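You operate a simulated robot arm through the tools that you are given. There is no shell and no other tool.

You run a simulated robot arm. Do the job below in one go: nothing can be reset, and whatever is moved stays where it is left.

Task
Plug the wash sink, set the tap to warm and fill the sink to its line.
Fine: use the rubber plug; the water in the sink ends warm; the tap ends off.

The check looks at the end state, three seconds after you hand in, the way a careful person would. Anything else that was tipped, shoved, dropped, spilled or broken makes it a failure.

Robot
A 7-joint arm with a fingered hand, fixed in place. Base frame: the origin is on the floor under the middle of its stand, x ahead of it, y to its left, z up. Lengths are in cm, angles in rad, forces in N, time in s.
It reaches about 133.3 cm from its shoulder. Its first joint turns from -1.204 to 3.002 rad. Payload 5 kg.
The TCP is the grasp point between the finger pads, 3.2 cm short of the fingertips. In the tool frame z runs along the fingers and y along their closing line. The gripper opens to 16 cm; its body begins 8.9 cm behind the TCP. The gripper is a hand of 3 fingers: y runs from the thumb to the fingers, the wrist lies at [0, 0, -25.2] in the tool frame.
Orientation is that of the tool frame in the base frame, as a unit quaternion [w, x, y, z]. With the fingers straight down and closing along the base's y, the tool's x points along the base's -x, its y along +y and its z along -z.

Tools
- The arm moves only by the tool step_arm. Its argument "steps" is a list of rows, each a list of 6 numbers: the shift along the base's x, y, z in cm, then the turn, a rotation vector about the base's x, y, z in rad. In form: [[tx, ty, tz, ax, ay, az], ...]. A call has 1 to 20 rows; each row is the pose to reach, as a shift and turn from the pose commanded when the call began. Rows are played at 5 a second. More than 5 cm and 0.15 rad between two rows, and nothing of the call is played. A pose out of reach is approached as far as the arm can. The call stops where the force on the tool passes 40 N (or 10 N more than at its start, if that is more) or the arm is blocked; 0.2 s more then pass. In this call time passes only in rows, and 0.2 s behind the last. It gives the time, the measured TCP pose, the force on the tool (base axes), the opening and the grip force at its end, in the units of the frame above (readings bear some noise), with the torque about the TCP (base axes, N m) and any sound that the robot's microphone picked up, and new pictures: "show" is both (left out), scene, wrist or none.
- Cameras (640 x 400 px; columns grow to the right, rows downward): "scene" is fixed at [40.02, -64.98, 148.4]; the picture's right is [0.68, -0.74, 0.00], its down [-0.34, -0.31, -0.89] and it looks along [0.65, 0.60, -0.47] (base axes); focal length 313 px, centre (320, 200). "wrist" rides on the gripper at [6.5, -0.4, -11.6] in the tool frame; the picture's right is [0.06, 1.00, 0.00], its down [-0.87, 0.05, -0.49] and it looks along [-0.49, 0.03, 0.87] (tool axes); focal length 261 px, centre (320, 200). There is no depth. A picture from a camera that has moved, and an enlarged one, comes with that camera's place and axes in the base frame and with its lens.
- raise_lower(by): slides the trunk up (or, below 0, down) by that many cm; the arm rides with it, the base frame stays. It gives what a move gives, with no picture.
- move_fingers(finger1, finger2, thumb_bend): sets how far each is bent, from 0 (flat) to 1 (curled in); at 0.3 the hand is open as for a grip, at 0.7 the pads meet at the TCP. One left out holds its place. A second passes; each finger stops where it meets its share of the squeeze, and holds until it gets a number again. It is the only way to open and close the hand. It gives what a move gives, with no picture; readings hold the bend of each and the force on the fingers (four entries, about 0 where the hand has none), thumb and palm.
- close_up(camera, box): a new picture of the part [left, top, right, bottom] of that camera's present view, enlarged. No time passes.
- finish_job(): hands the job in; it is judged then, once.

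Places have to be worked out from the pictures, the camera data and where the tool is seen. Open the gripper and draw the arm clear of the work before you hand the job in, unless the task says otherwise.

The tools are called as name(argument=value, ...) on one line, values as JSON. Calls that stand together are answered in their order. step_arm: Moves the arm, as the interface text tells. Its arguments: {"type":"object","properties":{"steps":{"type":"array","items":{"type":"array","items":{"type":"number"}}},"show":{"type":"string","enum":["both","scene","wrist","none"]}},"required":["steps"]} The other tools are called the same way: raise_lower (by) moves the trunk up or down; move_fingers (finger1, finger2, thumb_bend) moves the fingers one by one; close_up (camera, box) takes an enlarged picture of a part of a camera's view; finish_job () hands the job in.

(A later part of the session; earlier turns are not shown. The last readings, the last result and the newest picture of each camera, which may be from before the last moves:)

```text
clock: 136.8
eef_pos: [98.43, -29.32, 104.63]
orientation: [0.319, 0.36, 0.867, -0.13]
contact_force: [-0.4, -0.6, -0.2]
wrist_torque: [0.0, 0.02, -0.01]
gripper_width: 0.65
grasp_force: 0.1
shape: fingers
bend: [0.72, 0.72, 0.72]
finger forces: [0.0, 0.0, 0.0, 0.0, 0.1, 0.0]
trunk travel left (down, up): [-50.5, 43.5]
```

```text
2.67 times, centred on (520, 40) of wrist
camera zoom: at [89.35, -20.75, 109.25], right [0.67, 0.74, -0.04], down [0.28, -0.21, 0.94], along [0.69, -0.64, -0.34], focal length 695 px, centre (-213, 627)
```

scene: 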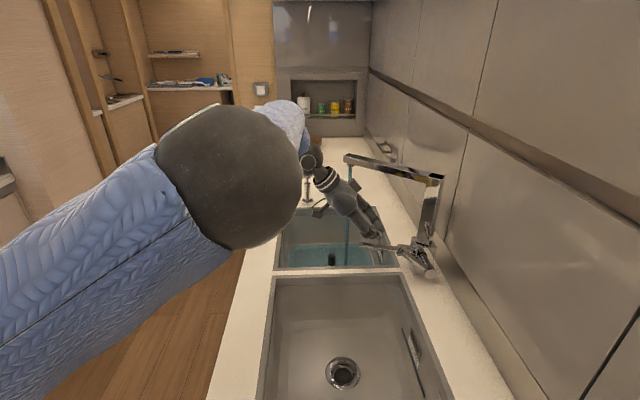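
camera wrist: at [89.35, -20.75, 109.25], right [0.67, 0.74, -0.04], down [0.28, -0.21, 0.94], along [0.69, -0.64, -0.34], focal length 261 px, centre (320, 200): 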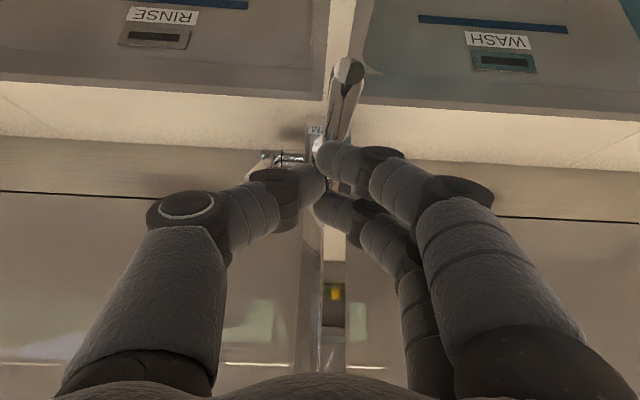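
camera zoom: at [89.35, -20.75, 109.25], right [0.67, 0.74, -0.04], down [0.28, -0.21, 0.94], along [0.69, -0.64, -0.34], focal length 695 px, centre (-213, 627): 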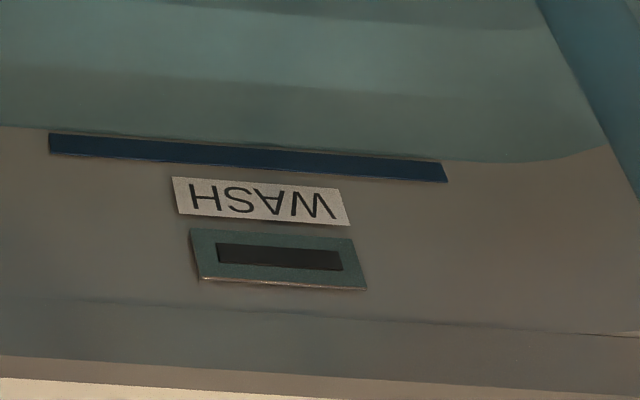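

The waterline is just at the tape's lower edge and rises about 2.4 px/s; the middle is about 13 px up. I wait 3 seconds more, then press the rod down.

step_arm(steps=[[0, 0, 0, 0, 0, 0], [0, 0, 0, 0, 0, 0], [0, 0, 0, 0, 0, 0], [0, 0, 0, 0, 0, 0], [0, 0, 0, 0, 0, 0], [0, 0, 0, 0, 0, 0], [0, 0, 0, 0, 0, 0], [0, 0, 0, 0, 0, 0], [0, 0, 0, 0, 0, 0], [0, 0, 0, 0, 0, 0], [0, 0, 0, 0, 0, 0], [0, 0, 0, 0, 0, 0], [0, 0, 0, 0, 0, 0], [0, 0, 0, 0, 0, 0], [0, 0, -0.9, 0, 0, 0], [0, 0, -1.8, 0, 0, 0], [0, 0, -2.7, 0, 0, 0], [0, 0, -3.4, 0, 0, 0], [0, 0, -3.9, 0, 0, 0], [0, 0, -4.3, 0, 0, 0]])

close_up(camera="wrist", box=[400, 0, 640, 80])

close_up(camera="scene", box=[270, 150, 450, 290])

```text
clock: 141.1
eef_pos: [98.55, -29.27, 100.6]
orientation: [0.322, 0.359, 0.866, -0.13]
contact_force: [1.8, -1.6, 12.0]
wrist_torque: [0.0, -0.11, 0.01]
gripper_width: 0.53
grasp_force: 6.0
shape: fingers
bend: [0.73, 0.72, 0.72]
finger forces: [12.6, 0.0, 0.1, 0.0, 0.0, 0.1]
trunk travel left (down, up): [-50.5, 43.5]
camera wrist: at [89.38, -20.72, 105.15], right [0.67, 0.74, -0.04], down [0.28, -0.21, 0.94], along [0.69, -0.64, -0.34], focal length 261 px, centre (320, 200)
```

scene: 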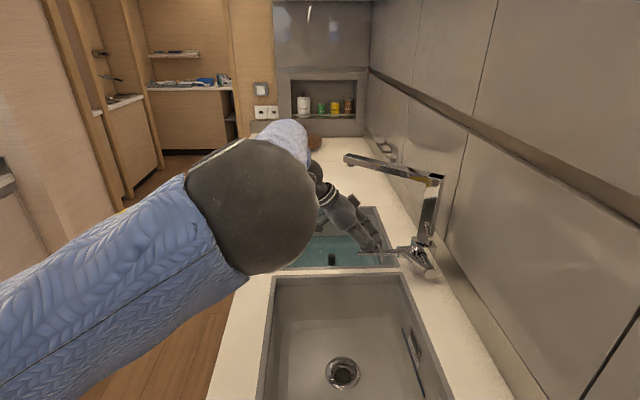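
wrist: 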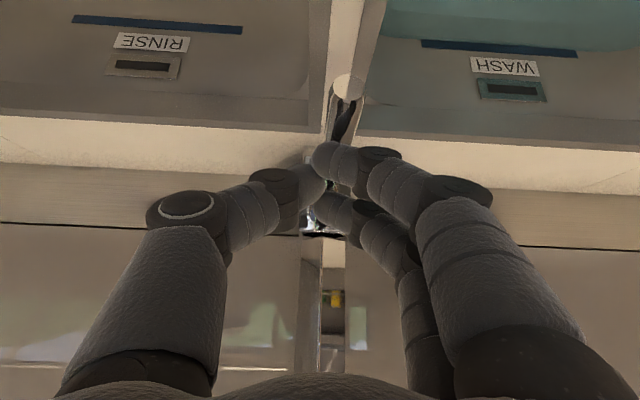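

```text
2.67 times, centred on (520, 40) of wrist
camera zoom: at [89.38, -20.72, 105.15], right [0.67, 0.74, -0.04], down [0.28, -0.21, 0.94], along [0.69, -0.64, -0.34], focal length 695 px, centre (-213, 627)
```

zoom: 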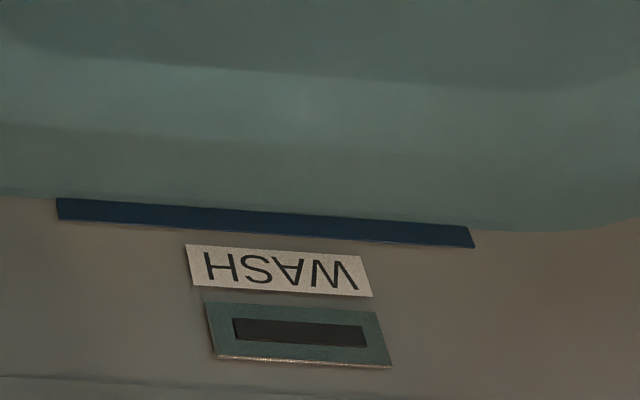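

```text
2.86 times, centred on (360, 220) of scene
camera zoom: at [40.02, -64.98, 148.4], right [0.68, -0.74, 0.0], down [-0.34, -0.31, -0.89], along [0.65, 0.6, -0.47], focal length 894 px, centre (206, 143)
```

zoom: 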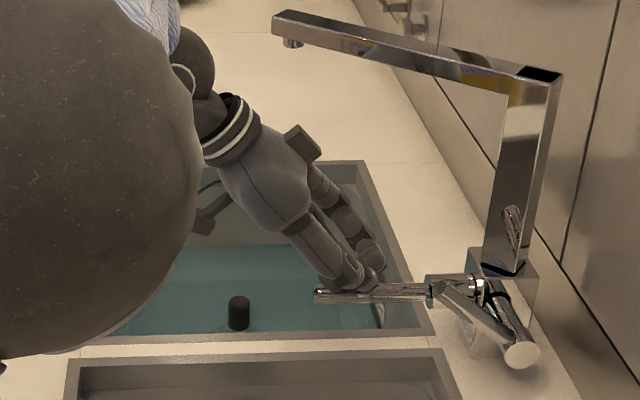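

The stream has stopped with the rod pressed (12 N). I zoom in closely on the waterline and tape.

close_up(camera="wrist", box=[410, 20, 480, 64])

close_up(camera="wrist", box=[550, 20, 620, 64])

close_up(camera="scene", box=[370, 230, 410, 270])

```text
9.09 times, centred on (445, 42) of wrist
camera zoom: at [89.38, -20.72, 105.15], right [0.67, 0.74, -0.04], down [0.28, -0.21, 0.94], along [0.69, -0.64, -0.34], focal length 2370 px, centre (-816, 1636)
```

zoom: 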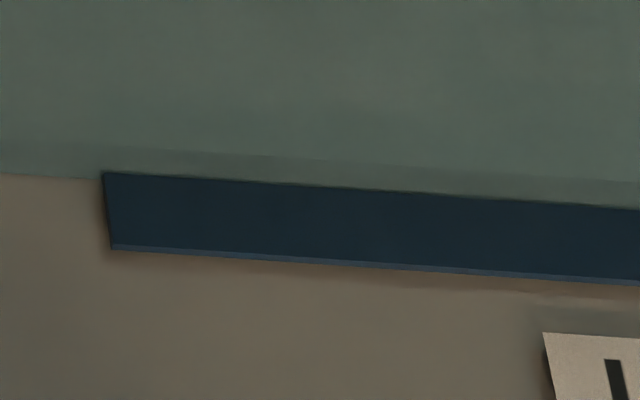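

```text
9.09 times, centred on (585, 42) of wrist
camera zoom: at [89.38, -20.72, 105.15], right [0.67, 0.74, -0.04], down [0.28, -0.21, 0.94], along [0.69, -0.64, -0.34], focal length 2370 px, centre (-2089, 1636)
```

zoom: 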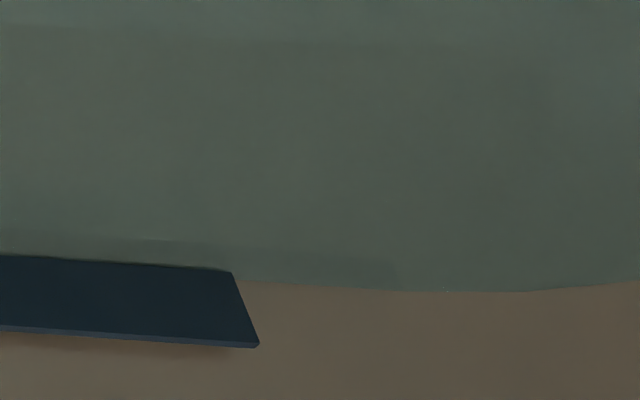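

```text
10.00 times, centred on (390, 250) of scene
camera zoom: at [40.02, -64.98, 148.4], right [0.68, -0.74, 0.0], down [-0.34, -0.31, -0.89], along [0.65, 0.6, -0.47], focal length 3130 px, centre (-380, -300)
```

zoom: 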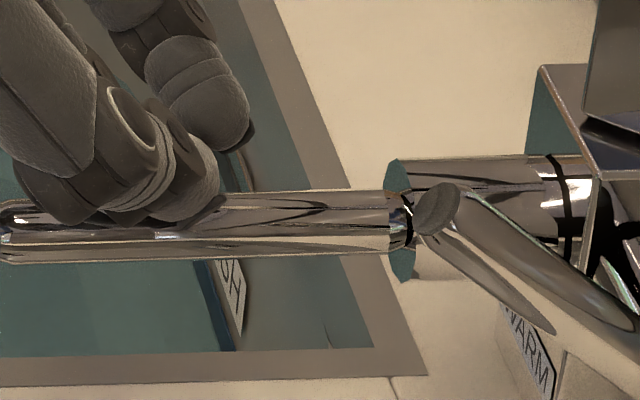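

The level is right at the tape's lower edge, roughly 0.45 cm below its middle. One short extra burst (about 4–5 s of flow) should bring it to the middle, so I lift off, open the hand and go astride the rod again.

step_arm(steps=[[0, 0, 1.5, 0, 0, 0], [0, 0, 4, 0, 0, 0], [0.3, 0.3, 6.5, 0, 0, 0]], show="scene")

close_up(camera="scene", box=[270, 150, 450, 290])

move_fingers(finger1=0.4, finger2=0.4, thumb_bend=0.4)

close_up(camera="wrist", box=[400, 0, 640, 80])

```text
clock: 141.8
eef_pos: [98.75, -28.88, 106.76]
orientation: [0.321, 0.358, 0.867, -0.131]
contact_force: [-0.1, -0.6, 0.4]
wrist_torque: [0.02, 0.0, 0.01]
gripper_width: 0.61
grasp_force: 0.0
shape: fingers
bend: [0.72, 0.72, 0.72]
finger forces: [0.0, 0.0, 0.0, 0.1, 0.1, 0.0]
trunk travel left (down, up): [-50.5, 43.5]
```

scene: 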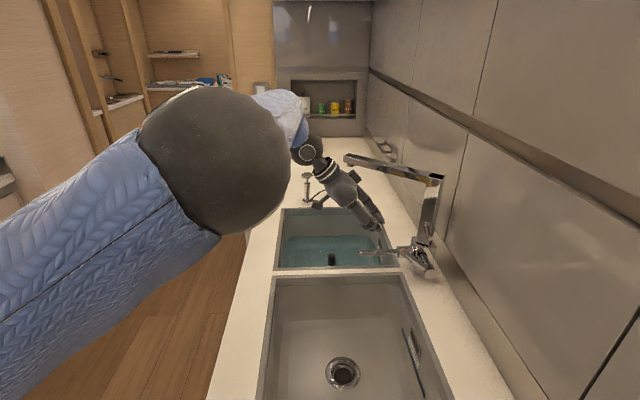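

```text
2.86 times, centred on (360, 220) of scene
camera zoom: at [40.02, -64.98, 148.4], right [0.68, -0.74, 0.0], down [-0.34, -0.31, -0.89], along [0.65, 0.6, -0.47], focal length 894 px, centre (206, 143)
```

zoom: 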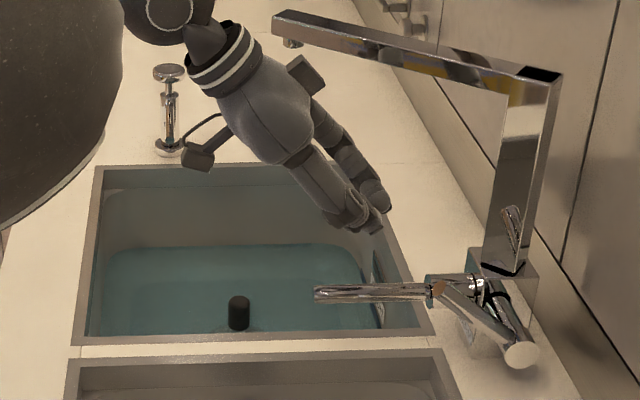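

```text
clock: 142.8
eef_pos: [98.76, -28.91, 106.77]
orientation: [0.32, 0.36, 0.867, -0.131]
contact_force: [-0.6, 1.3, 0.0]
wrist_torque: [-0.02, 0.0, -0.02]
gripper_width: 12.76
grasp_force: 0.1
shape: fingers
bend: [0.4, 0.4, 0.4]
finger forces: [0.1, 0.0, 0.0, 0.1, 0.1, 0.1]
trunk travel left (down, up): [-50.5, 43.5]
```

```text
2.67 times, centred on (520, 40) of wrist
camera zoom: at [89.61, -20.53, 111.33], right [0.67, 0.74, -0.04], down [0.28, -0.21, 0.94], along [0.69, -0.64, -0.34], focal length 695 px, centre (-213, 627)
```

zoom: 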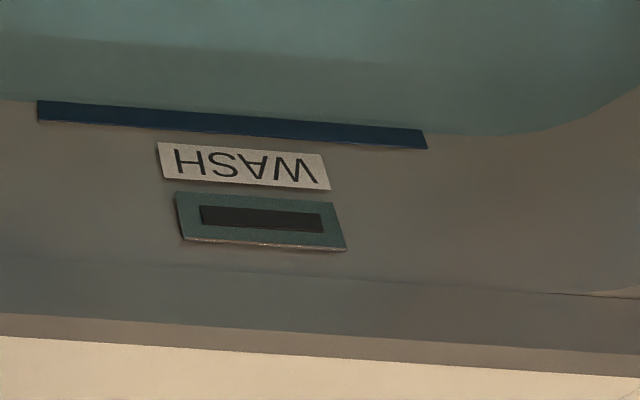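

The level holds at the tape's lower edge. I descend astride the rod.

step_arm(steps=[[0.3, 0.2, -2.5, 0, 0, 0], [0.55, 0.3, -5, 0, 0, 0], [0.55, 0.3, -7.5, 0, 0, 0], [0.55, 0.3, -9.2, 0, 0, 0], [0.55, 0.3, -10.6, 0, 0, 0]], show="wrist")

```text
clock: 144.1
eef_pos: [99.24, -28.75, 96.17]
orientation: [0.32, 0.359, 0.867, -0.131]
contact_force: [-0.4, 0.6, -0.5]
wrist_torque: [0.02, 0.01, -0.01]
gripper_width: 12.78
grasp_force: 0.1
shape: fingers
bend: [0.4, 0.4, 0.4]
finger forces: [0.0, 0.1, 0.0, 0.0, 0.0, 0.1]
trunk travel left (down, up): [-50.5, 43.5]
camera wrist: at [90.11, -20.23, 100.71], right [0.67, 0.74, -0.04], down [0.28, -0.21, 0.94], along [0.69, -0.64, -0.34], focal length 261 px, centre (320, 200)
```

wrist: 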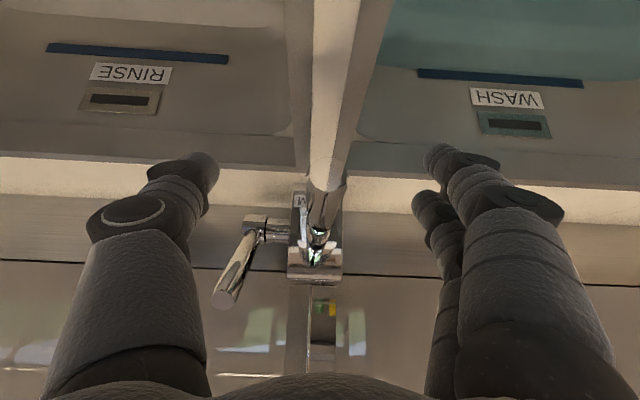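

The rod is between the pads. I grip it.

move_fingers(finger1=0.72, finger2=0.72, thumb_bend=0.72)

close_up(camera="scene", box=[270, 150, 450, 290])

```text
clock: 145.1
eef_pos: [99.24, -28.67, 96.14]
orientation: [0.319, 0.359, 0.867, -0.131]
contact_force: [4.3, -1.0, -1.2]
wrist_torque: [0.02, 0.02, 0.11]
gripper_width: 0.95
grasp_force: 5.4
shape: fingers
bend: [0.72, 0.68, 0.7]
finger forces: [0.0, 6.7, 0.0, 0.1, 3.8, 0.0]
trunk travel left (down, up): [-50.5, 43.5]
```

```text
2.86 times, centred on (360, 220) of scene
camera zoom: at [40.02, -64.98, 148.4], right [0.68, -0.74, 0.0], down [-0.34, -0.31, -0.89], along [0.65, 0.6, -0.47], focal length 894 px, centre (206, 143)
```

zoom: 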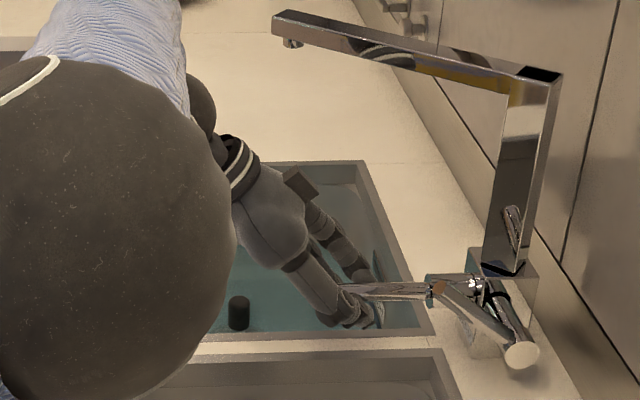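

No flow yet. I lift the rod to start the short top-up.

step_arm(steps=[[0, 0, 0.6, 0, 0, 0], [0, 0, 1.2, 0, 0, 0]], show="scene")

move_fingers(finger1=0.45, finger2=0.45, thumb_bend=0.45)

step_arm(steps=[[0, 0, 3.5, 0, 0, 0], [-0.5, -0.4, 7, 0, 0, 0]], show="none")

close_up(camera="wrist", box=[400, 0, 640, 80])

close_up(camera="scene", box=[270, 150, 450, 290])

```text
clock: 145.7
eef_pos: [99.31, -28.68, 97.41]
orientation: [0.319, 0.359, 0.867, -0.131]
contact_force: [3.9, 0.0, -2.1]
wrist_torque: [0.05, 0.01, 0.09]
gripper_width: 0.83
grasp_force: 4.3
shape: fingers
bend: [0.72, 0.69, 0.71]
finger forces: [0.0, 6.0, 0.0, 0.0, 2.6, 0.0]
trunk travel left (down, up): [-50.5, 43.5]
```

scene: 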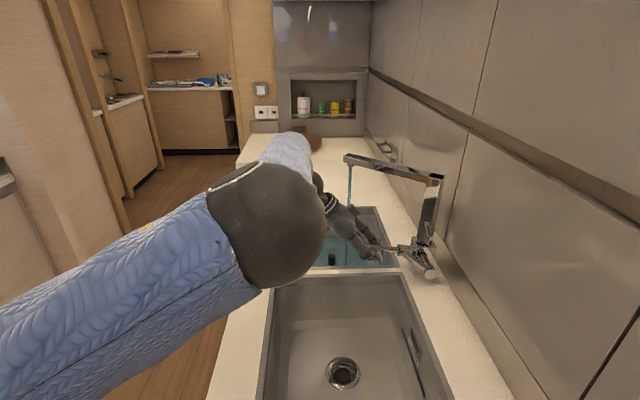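

```text
clock: 146.7
eef_pos: [99.3, -28.68, 97.28]
orientation: [0.319, 0.359, 0.867, -0.131]
contact_force: [0.1, -0.4, -0.5]
wrist_torque: [0.0, 0.01, 0.02]
gripper_width: 10.7
grasp_force: 0.1
shape: fingers
bend: [0.45, 0.45, 0.45]
finger forces: [0.0, 0.0, 0.0, 0.0, 0.0, 0.0]
trunk travel left (down, up): [-50.5, 43.5]
```

```text
clock: 147.2
eef_pos: [98.54, -29.1, 104.53]
orientation: [0.32, 0.359, 0.867, -0.131]
contact_force: [0.4, -0.6, 0.0]
wrist_torque: [0.01, 0.02, -0.01]
gripper_width: 10.71
grasp_force: 0.0
shape: fingers
bend: [0.45, 0.45, 0.45]
finger forces: [0.0, 0.0, 0.0, 0.0, 0.0, 0.1]
trunk travel left (down, up): [-50.5, 43.5]
```

```text
2.67 times, centred on (520, 40) of wrist
camera zoom: at [89.43, -20.62, 109.04], right [0.67, 0.74, -0.04], down [0.28, -0.21, 0.94], along [0.69, -0.64, -0.34], focal length 695 px, centre (-213, 627)
```

zoom: 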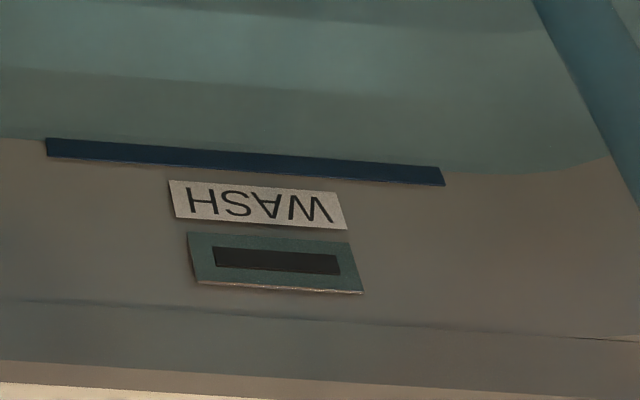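

```text
2.86 times, centred on (360, 220) of scene
camera zoom: at [40.02, -64.98, 148.4], right [0.68, -0.74, 0.0], down [-0.34, -0.31, -0.89], along [0.65, 0.6, -0.47], focal length 894 px, centre (206, 143)
```

zoom: 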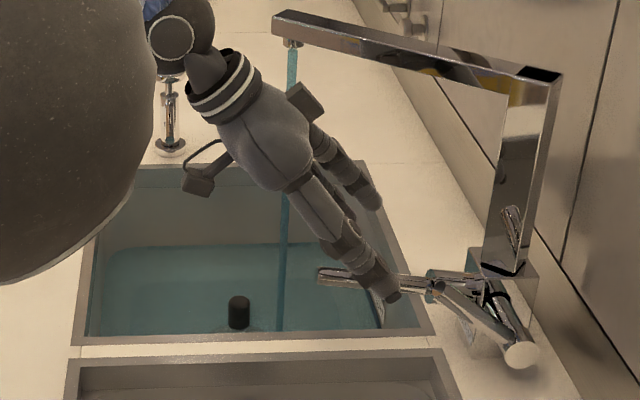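

Water runs, and the waterline is about a quarter up the tape. I close the fingers and press the rod down now.

move_fingers(finger1=0.72, finger2=0.72, thumb_bend=0.72)

step_arm(steps=[[0, 0, -1, 0, 0, 0], [0, 0, -2, 0, 0, 0], [0, 0, -3, 0, 0, 0], [0, 0, -3.7, 0, 0, 0], [0, 0, -4.2, 0, 0, 0], [0, 0, -4.6, 0, 0, 0]])

close_up(camera="wrist", box=[400, 0, 640, 80])

close_up(camera="scene", box=[270, 150, 450, 290])

```text
clock: 148.2
eef_pos: [98.61, -29.17, 104.41]
orientation: [0.319, 0.36, 0.867, -0.131]
contact_force: [-0.2, 0.1, 0.0]
wrist_torque: [0.02, -0.02, 0.01]
gripper_width: 0.66
grasp_force: 0.0
shape: fingers
bend: [0.72, 0.72, 0.72]
finger forces: [0.1, 0.0, 0.0, 0.0, 0.0, 0.0]
trunk travel left (down, up): [-50.5, 43.5]
```

```text
clock: 149.7
eef_pos: [98.64, -29.18, 100.31]
orientation: [0.323, 0.36, 0.866, -0.131]
contact_force: [3.8, -2.9, 26.5]
wrist_torque: [0.04, -0.25, -0.05]
gripper_width: 0.48
grasp_force: 13.8
shape: fingers
bend: [0.74, 0.72, 0.72]
finger forces: [28.2, 0.0, 0.0, 0.0, 0.0, 0.1]
trunk travel left (down, up): [-50.5, 43.5]
camera wrist: at [89.53, -20.6, 104.9], right [0.67, 0.74, -0.03], down [0.27, -0.21, 0.94], along [0.69, -0.64, -0.34], focal length 261 px, centre (320, 200)
```

scene: 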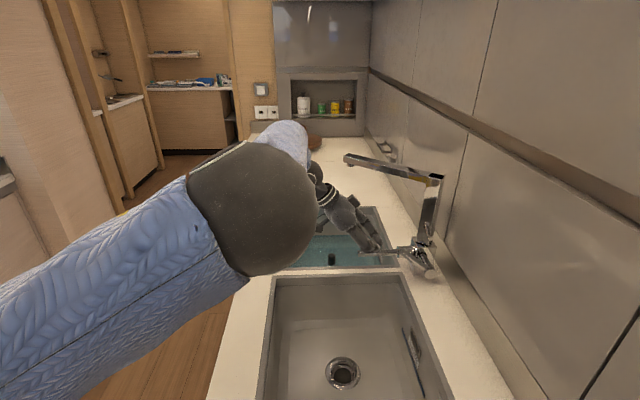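
wrist: 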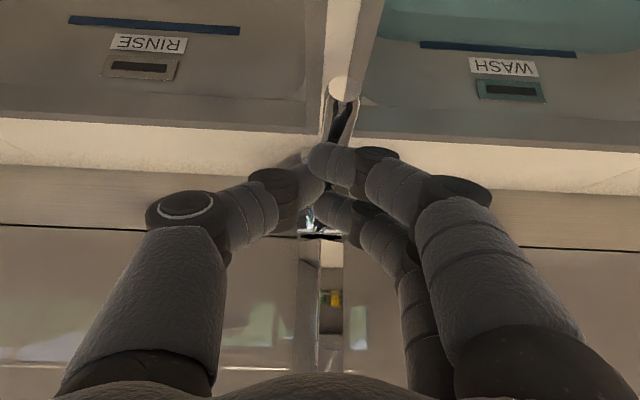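

```text
2.67 times, centred on (520, 40) of wrist
camera zoom: at [89.53, -20.6, 104.9], right [0.67, 0.74, -0.03], down [0.27, -0.21, 0.94], along [0.69, -0.64, -0.34], focal length 695 px, centre (-213, 627)
```

zoom: 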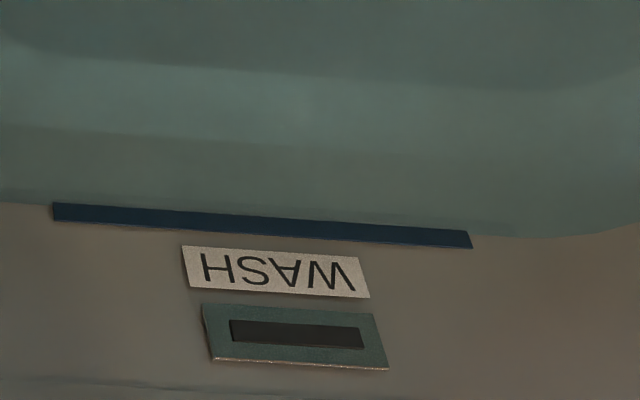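

```text
2.86 times, centred on (360, 220) of scene
camera zoom: at [40.02, -64.98, 148.4], right [0.68, -0.74, 0.0], down [-0.34, -0.31, -0.89], along [0.65, 0.6, -0.47], focal length 894 px, centre (206, 143)
```

zoom: 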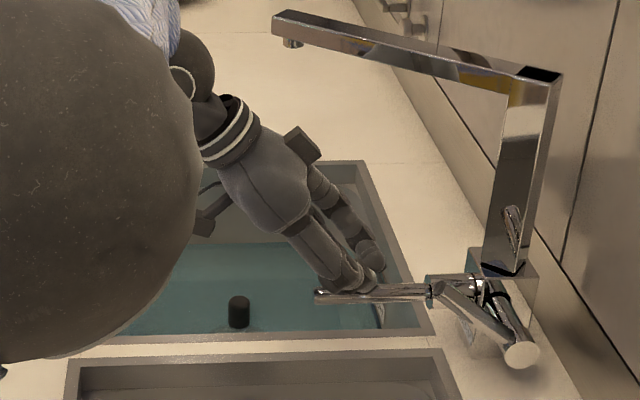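

The stream is off (27 N on the rod). I zoom in on the tape ends to read the final level.

close_up(camera="wrist", box=[410, 20, 480, 64])

close_up(camera="wrist", box=[550, 20, 620, 64])

close_up(camera="scene", box=[340, 150, 365, 170])

```text
9.09 times, centred on (445, 42) of wrist
camera zoom: at [89.53, -20.6, 104.9], right [0.67, 0.74, -0.03], down [0.27, -0.21, 0.94], along [0.69, -0.64, -0.34], focal length 2370 px, centre (-816, 1636)
```

zoom: 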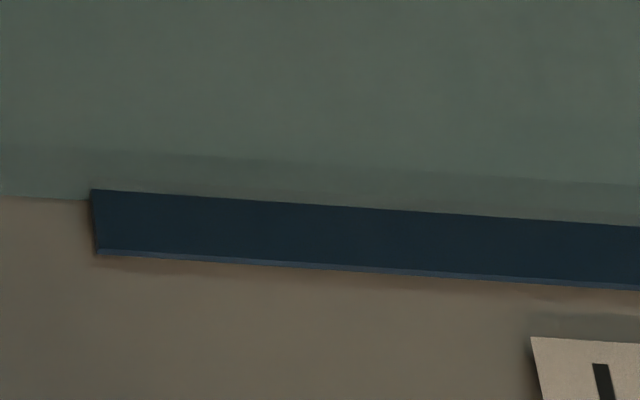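

```text
9.09 times, centred on (585, 42) of wrist
camera zoom: at [89.53, -20.6, 104.9], right [0.67, 0.74, -0.03], down [0.27, -0.21, 0.94], along [0.69, -0.64, -0.34], focal length 2370 px, centre (-2089, 1636)
```

zoom: 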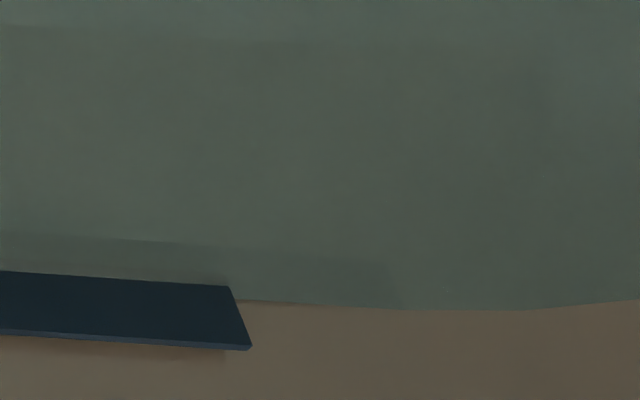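

```text
16.00 times, centred on (352, 160) of scene
camera zoom: at [40.02, -64.98, 148.4], right [0.68, -0.74, 0.0], down [-0.34, -0.31, -0.89], along [0.65, 0.6, -0.47], focal length 5008 px, centre (-200, 840)
```

zoom: 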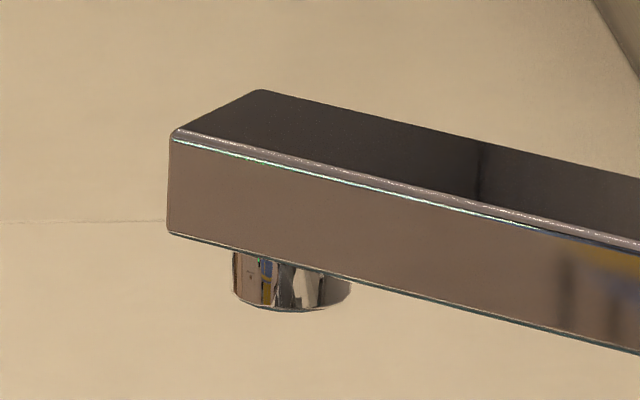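

The water now covers roughly a fifth of the tape, about 0.3 cm below its middle. I repeat the same short burst once more to bring it to the middle.

step_arm(steps=[[0, 0, 1.5, 0, 0, 0], [0, 0, 4, 0, 0, 0], [0.2, 0.2, 6.4, 0, 0, 0]], show="none")

move_fingers(finger1=0.4, finger2=0.4, thumb_bend=0.4)

step_arm(steps=[[0.2, 0.1, -2.5, 0, 0, 0], [0.45, 0.3, -5, 0, 0, 0], [0.45, 0.3, -7.5, 0, 0, 0], [0.45, 0.3, -9.2, 0, 0, 0], [0.45, 0.3, -10.5, 0, 0, 0]], show="wrist")

close_up(camera="wrist", box=[400, 40, 640, 120])

```text
clock: 150.4
eef_pos: [99.11, -28.83, 106.4]
orientation: [0.32, 0.358, 0.867, -0.13]
contact_force: [-0.4, 0.0, -0.3]
wrist_torque: [0.0, 0.01, 0.02]
gripper_width: 0.55
grasp_force: 0.0
shape: fingers
bend: [0.72, 0.72, 0.72]
finger forces: [0.0, 0.0, 0.0, 0.1, 0.0, 0.0]
trunk travel left (down, up): [-50.5, 43.5]
```

```text
clock: 151.4
eef_pos: [98.97, -29.0, 106.33]
orientation: [0.319, 0.36, 0.867, -0.131]
contact_force: [0.4, -0.6, 0.6]
wrist_torque: [0.04, 0.0, 0.01]
gripper_width: 12.78
grasp_force: 0.1
shape: fingers
bend: [0.4, 0.4, 0.4]
finger forces: [0.1, 0.0, 0.0, 0.0, 0.0, 0.0]
trunk travel left (down, up): [-50.5, 43.5]
```

```text
clock: 152.7
eef_pos: [99.36, -28.67, 95.81]
orientation: [0.32, 0.359, 0.867, -0.131]
contact_force: [0.6, -0.4, -1.3]
wrist_torque: [0.0, 0.01, 0.01]
gripper_width: 12.74
grasp_force: 0.1
shape: fingers
bend: [0.4, 0.4, 0.4]
finger forces: [0.0, 0.0, 0.0, 0.0, 0.0, 0.0]
trunk travel left (down, up): [-50.5, 43.5]
camera wrist: at [90.27, -20.13, 100.43], right [0.67, 0.74, -0.04], down [0.28, -0.21, 0.94], along [0.69, -0.64, -0.34], focal length 261 px, centre (320, 200)
```

wrist: 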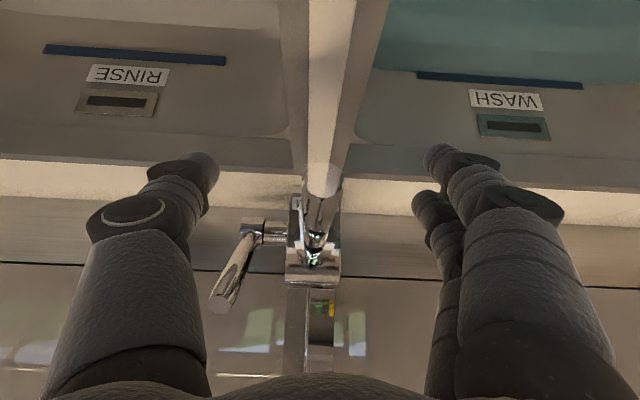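

```text
2.67 times, centred on (520, 80) of wrist
camera zoom: at [90.27, -20.13, 100.43], right [0.67, 0.74, -0.04], down [0.28, -0.21, 0.94], along [0.69, -0.64, -0.34], focal length 695 px, centre (-213, 520)
```

zoom: 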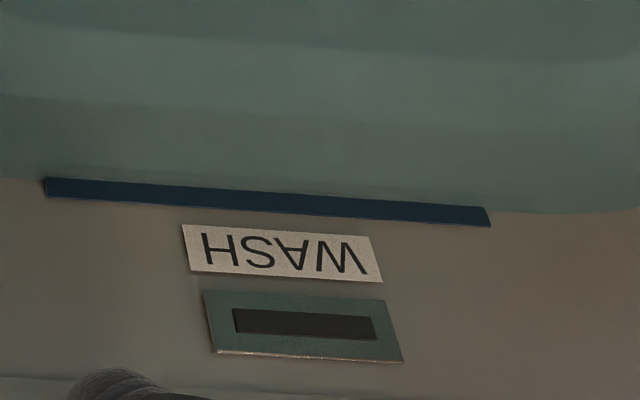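

I compare with the fully visible RINSE tape to judge how much of the WASH tape is under water.

close_up(camera="wrist", box=[30, 30, 100, 74])

close_up(camera="wrist", box=[400, 50, 470, 94])

close_up(camera="wrist", box=[180, 30, 250, 74])

close_up(camera="wrist", box=[540, 60, 610, 104])

```text
9.09 times, centred on (65, 52) of wrist
camera zoom: at [90.27, -20.13, 100.43], right [0.67, 0.74, -0.04], down [0.28, -0.21, 0.94], along [0.69, -0.64, -0.34], focal length 2370 px, centre (2638, 1546)
```

zoom: 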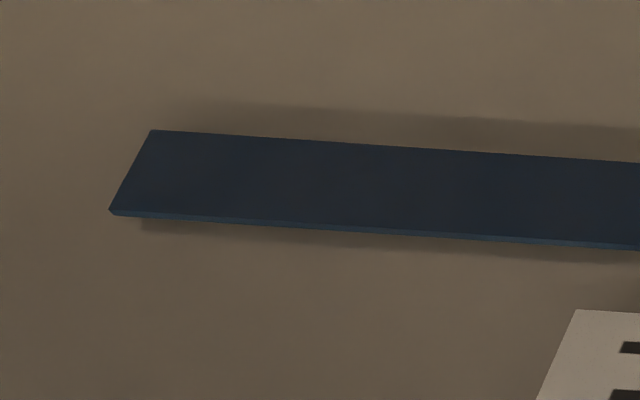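

```text
9.09 times, centred on (435, 72) of wrist
camera zoom: at [90.27, -20.13, 100.43], right [0.67, 0.74, -0.04], down [0.28, -0.21, 0.94], along [0.69, -0.64, -0.34], focal length 2370 px, centre (-726, 1364)
```

zoom: 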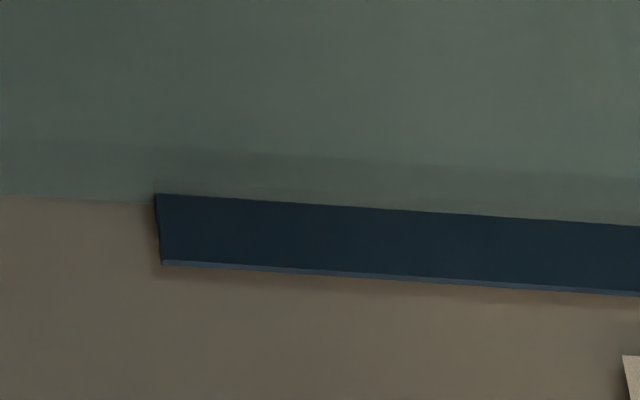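

```text
9.09 times, centred on (215, 52) of wrist
camera zoom: at [90.27, -20.13, 100.43], right [0.67, 0.74, -0.04], down [0.28, -0.21, 0.94], along [0.69, -0.64, -0.34], focal length 2370 px, centre (1274, 1546)
```

zoom: 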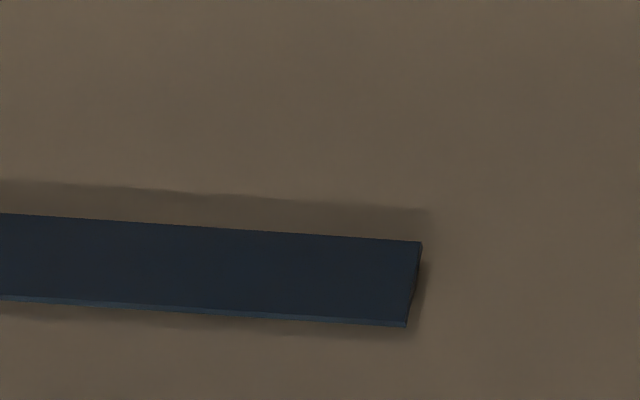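

```text
9.09 times, centred on (575, 82) of wrist
camera zoom: at [90.27, -20.13, 100.43], right [0.67, 0.74, -0.04], down [0.28, -0.21, 0.94], along [0.69, -0.64, -0.34], focal length 2370 px, centre (-1998, 1273)
```

zoom: 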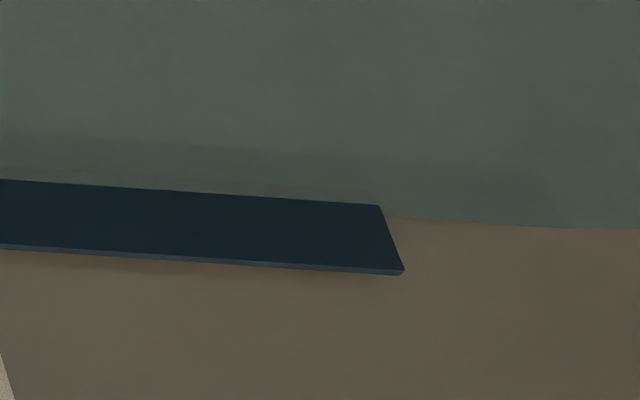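

About 16% of the WASH tape (some 0.2 cm of its 1.2 cm) is covered, so the middle is about 0.4 cm higher. I grip and lift a little more this time (1.4 cm), then follow the same quick sequence.

move_fingers(finger1=0.72, finger2=0.72, thumb_bend=0.72)

step_arm(steps=[[0, 0, 0.9, 0, 0, 0], [0, 0, 1.8, 0, 0, 0]], show="scene")

move_fingers(finger1=0.45, finger2=0.45, thumb_bend=0.45)

step_arm(steps=[[0, 0, 3.5, 0, 0, 0], [-0.5, -0.4, 6.8, 0, 0, 0]], show="none")

close_up(camera="wrist", box=[400, 0, 640, 80])

close_up(camera="scene", box=[270, 150, 450, 290])

```text
clock: 153.7
eef_pos: [99.42, -28.64, 95.86]
orientation: [0.32, 0.359, 0.867, -0.131]
contact_force: [3.0, -1.0, -1.7]
wrist_torque: [0.0, 0.03, 0.1]
gripper_width: 0.85
grasp_force: 4.6
shape: fingers
bend: [0.72, 0.7, 0.71]
finger forces: [0.1, 4.9, 0.0, 0.0, 3.3, 0.1]
trunk travel left (down, up): [-50.5, 43.5]
```

```text
clock: 154.2
eef_pos: [99.49, -28.52, 97.76]
orientation: [0.319, 0.36, 0.867, -0.131]
contact_force: [3.1, 1.1, -1.8]
wrist_torque: [0.05, 0.03, 0.06]
gripper_width: 0.69
grasp_force: 2.2
shape: fingers
bend: [0.72, 0.7, 0.71]
finger forces: [0.1, 3.6, 0.1, 0.1, 1.2, 0.0]
trunk travel left (down, up): [-50.5, 43.5]
```

scene: 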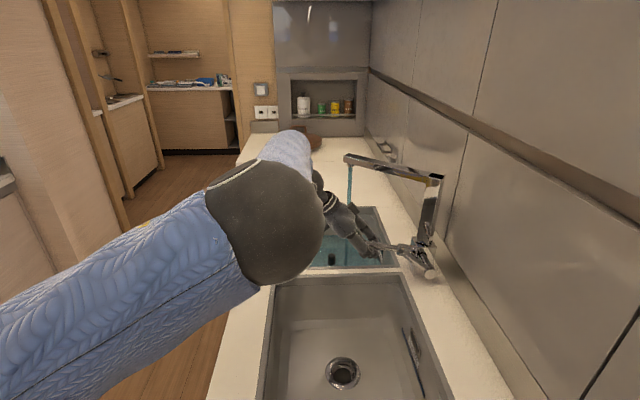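

```text
clock: 155.2
eef_pos: [99.45, -28.56, 97.75]
orientation: [0.32, 0.359, 0.867, -0.131]
contact_force: [0.1, -0.4, -0.5]
wrist_torque: [-0.04, -0.04, 0.02]
gripper_width: 10.73
grasp_force: 0.1
shape: fingers
bend: [0.45, 0.45, 0.45]
finger forces: [0.0, 0.1, 0.1, 0.1, 0.0, 0.0]
trunk travel left (down, up): [-50.5, 43.5]
```

```text
clock: 155.8
eef_pos: [98.87, -29.0, 104.42]
orientation: [0.32, 0.359, 0.867, -0.131]
contact_force: [-0.6, 0.8, -1.6]
wrist_torque: [-0.02, -0.06, -0.03]
gripper_width: 10.74
grasp_force: 0.0
shape: fingers
bend: [0.45, 0.45, 0.45]
finger forces: [0.0, 0.1, 0.1, 0.0, 0.1, 0.1]
trunk travel left (down, up): [-50.5, 43.5]
```

```text
2.67 times, centred on (520, 40) of wrist
camera zoom: at [89.73, -20.5, 109.02], right [0.67, 0.74, -0.04], down [0.28, -0.21, 0.94], along [0.69, -0.64, -0.34], focal length 695 px, centre (-213, 627)
```

zoom: 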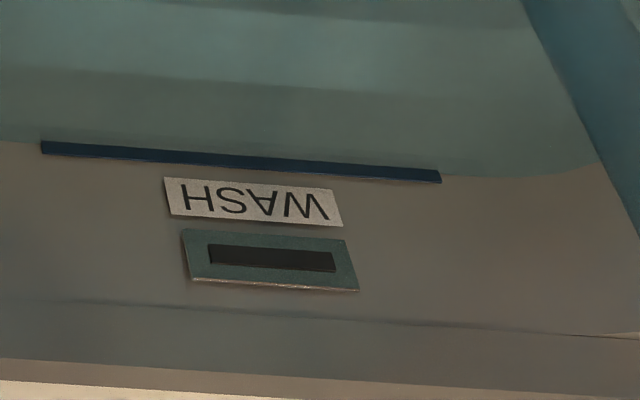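

```text
2.86 times, centred on (360, 220) of scene
camera zoom: at [40.02, -64.98, 148.4], right [0.68, -0.74, 0.0], down [-0.34, -0.31, -0.89], along [0.65, 0.6, -0.47], focal length 894 px, centre (206, 143)
```

zoom: 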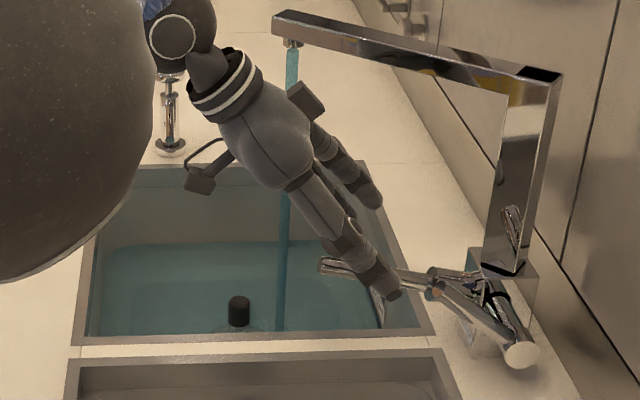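

The tape is about a third covered now. I close the fingers and press the rod shut.

move_fingers(finger1=0.72, finger2=0.72, thumb_bend=0.72)

step_arm(steps=[[0, 0, -1, 0, 0, 0], [0, 0, -2, 0, 0, 0], [0, 0, -3, 0, 0, 0], [0, 0, -3.7, 0, 0, 0], [0, 0, -4.2, 0, 0, 0], [0, 0, -4.5, 0, 0, 0]])

close_up(camera="wrist", box=[400, 0, 640, 80])

close_up(camera="wrist", box=[410, 20, 480, 64])

close_up(camera="scene", box=[270, 150, 450, 290])

```text
clock: 156.8
eef_pos: [99.03, -28.94, 104.38]
orientation: [0.319, 0.36, 0.866, -0.132]
contact_force: [0.5, -0.3, 0.0]
wrist_torque: [-0.03, 0.01, 0.02]
gripper_width: 0.65
grasp_force: 0.1
shape: fingers
bend: [0.72, 0.72, 0.72]
finger forces: [0.0, 0.0, 0.1, 0.1, 0.0, 0.0]
trunk travel left (down, up): [-50.5, 43.5]
```

```text
clock: 158.2
eef_pos: [98.84, -29.02, 100.36]
orientation: [0.321, 0.36, 0.866, -0.13]
contact_force: [4.3, -2.1, 30.5]
wrist_torque: [0.04, -0.24, -0.03]
gripper_width: 0.45
grasp_force: 15.2
shape: fingers
bend: [0.74, 0.72, 0.72]
finger forces: [31.6, 0.1, 0.1, 0.1, 0.1, 0.1]
trunk travel left (down, up): [-50.5, 43.5]
camera wrist: at [89.69, -20.56, 104.87], right [0.67, 0.74, -0.03], down [0.27, -0.21, 0.94], along [0.69, -0.64, -0.34], focal length 261 px, centre (320, 200)
```

scene: 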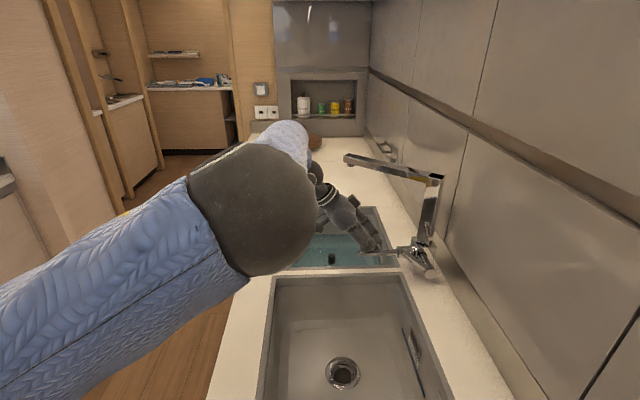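
wrist: 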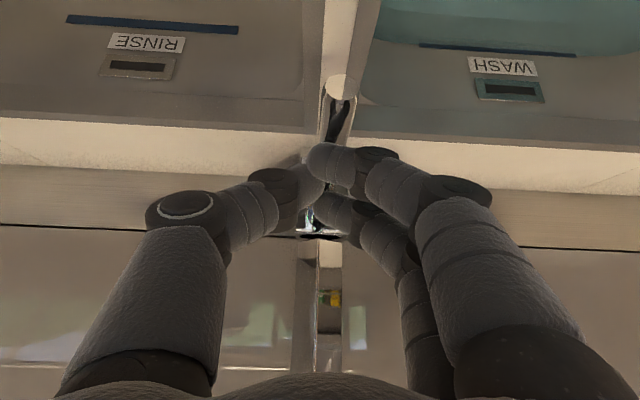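

```text
2.67 times, centred on (520, 40) of wrist
camera zoom: at [89.69, -20.56, 104.87], right [0.67, 0.74, -0.03], down [0.27, -0.21, 0.94], along [0.69, -0.64, -0.34], focal length 695 px, centre (-213, 627)
```

zoom: 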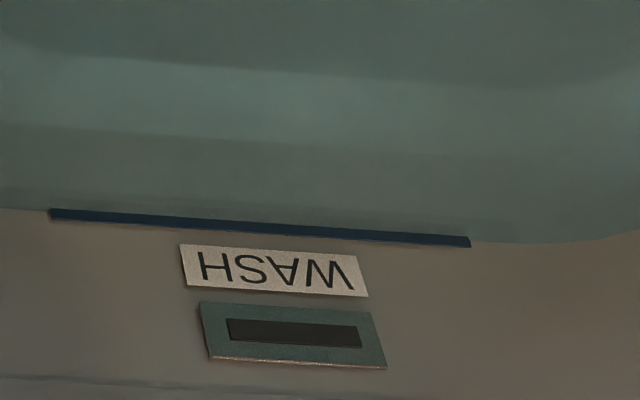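

```text
9.09 times, centred on (445, 42) of wrist
camera zoom: at [89.69, -20.56, 104.87], right [0.67, 0.74, -0.03], down [0.27, -0.21, 0.94], along [0.69, -0.64, -0.34], focal length 2370 px, centre (-816, 1636)
```

zoom: 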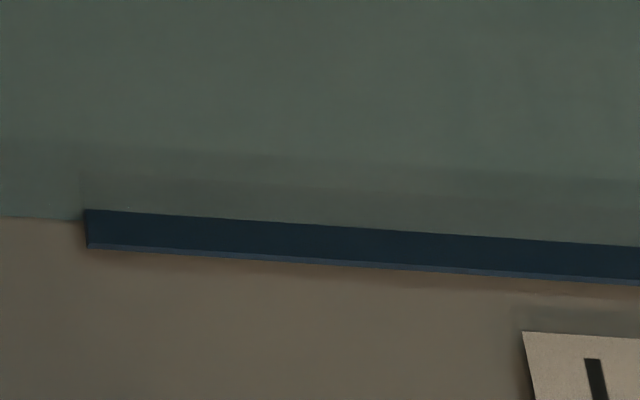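

```text
2.86 times, centred on (360, 220) of scene
camera zoom: at [40.02, -64.98, 148.4], right [0.68, -0.74, 0.0], down [-0.34, -0.31, -0.89], along [0.65, 0.6, -0.47], focal length 894 px, centre (206, 143)
```

zoom: 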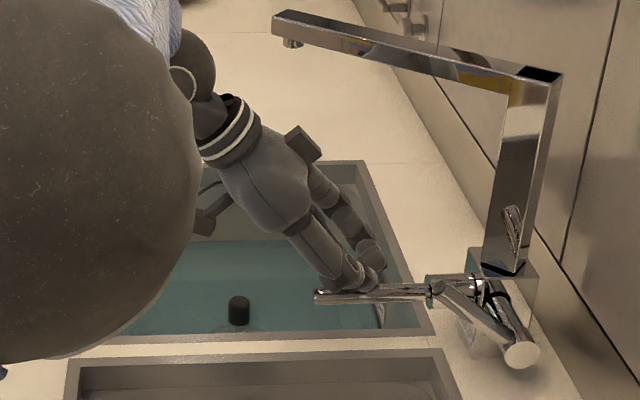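

The waterline is now at the middle of the tape and the stream is off. I lift off the rod and draw back, then check everything.

step_arm(steps=[[0, 0, 1.5, 0, 0, 0], [0, 0, 4, 0, 0, 0], [-2, 1.8, 6.5, 0, 0, 0], [-5, 4.5, 8, 0, 0, 0], [-8, 7.2, 9, 0, 0, 0], [-11, 9.9, 10, 0, 0, 0]])

close_up(camera="scene", box=[270, 150, 450, 290])

close_up(camera="wrist", box=[230, 60, 550, 260])

```text
clock: 159.7
eef_pos: [87.43, -18.95, 110.22]
orientation: [0.32, 0.36, 0.867, -0.131]
contact_force: [-0.1, -0.4, 0.1]
wrist_torque: [-0.01, 0.0, 0.0]
gripper_width: 0.59
grasp_force: 0.0
shape: fingers
bend: [0.72, 0.72, 0.72]
finger forces: [0.1, 0.0, 0.1, 0.0, 0.1, 0.0]
trunk travel left (down, up): [-50.5, 43.5]
camera wrist: at [78.35, -10.42, 114.82], right [0.67, 0.74, -0.04], down [0.28, -0.2, 0.94], along [0.69, -0.64, -0.34], focal length 261 px, centre (320, 200)
```

scene: 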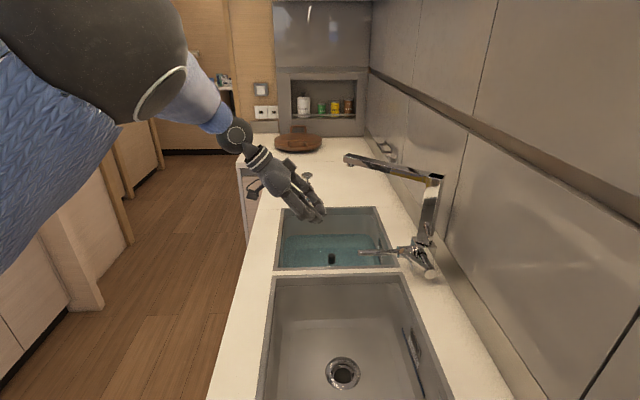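
wrist: 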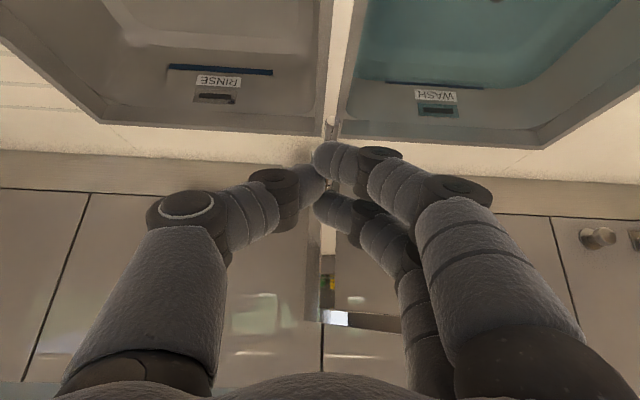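

```text
2.86 times, centred on (360, 220) of scene
camera zoom: at [40.02, -64.98, 148.4], right [0.68, -0.74, 0.0], down [-0.34, -0.31, -0.89], along [0.65, 0.6, -0.47], focal length 894 px, centre (206, 143)
```

zoom: 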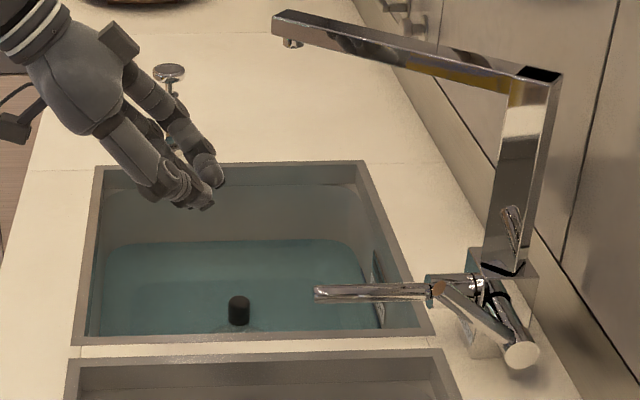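

```text
2.00 times, centred on (390, 160) of wrist
camera zoom: at [78.35, -10.42, 114.82], right [0.67, 0.74, -0.04], down [0.28, -0.2, 0.94], along [0.69, -0.64, -0.34], focal length 521 px, centre (180, 280)
```

zoom: 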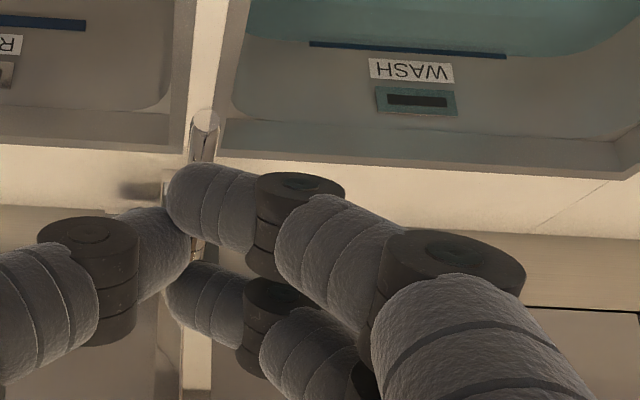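

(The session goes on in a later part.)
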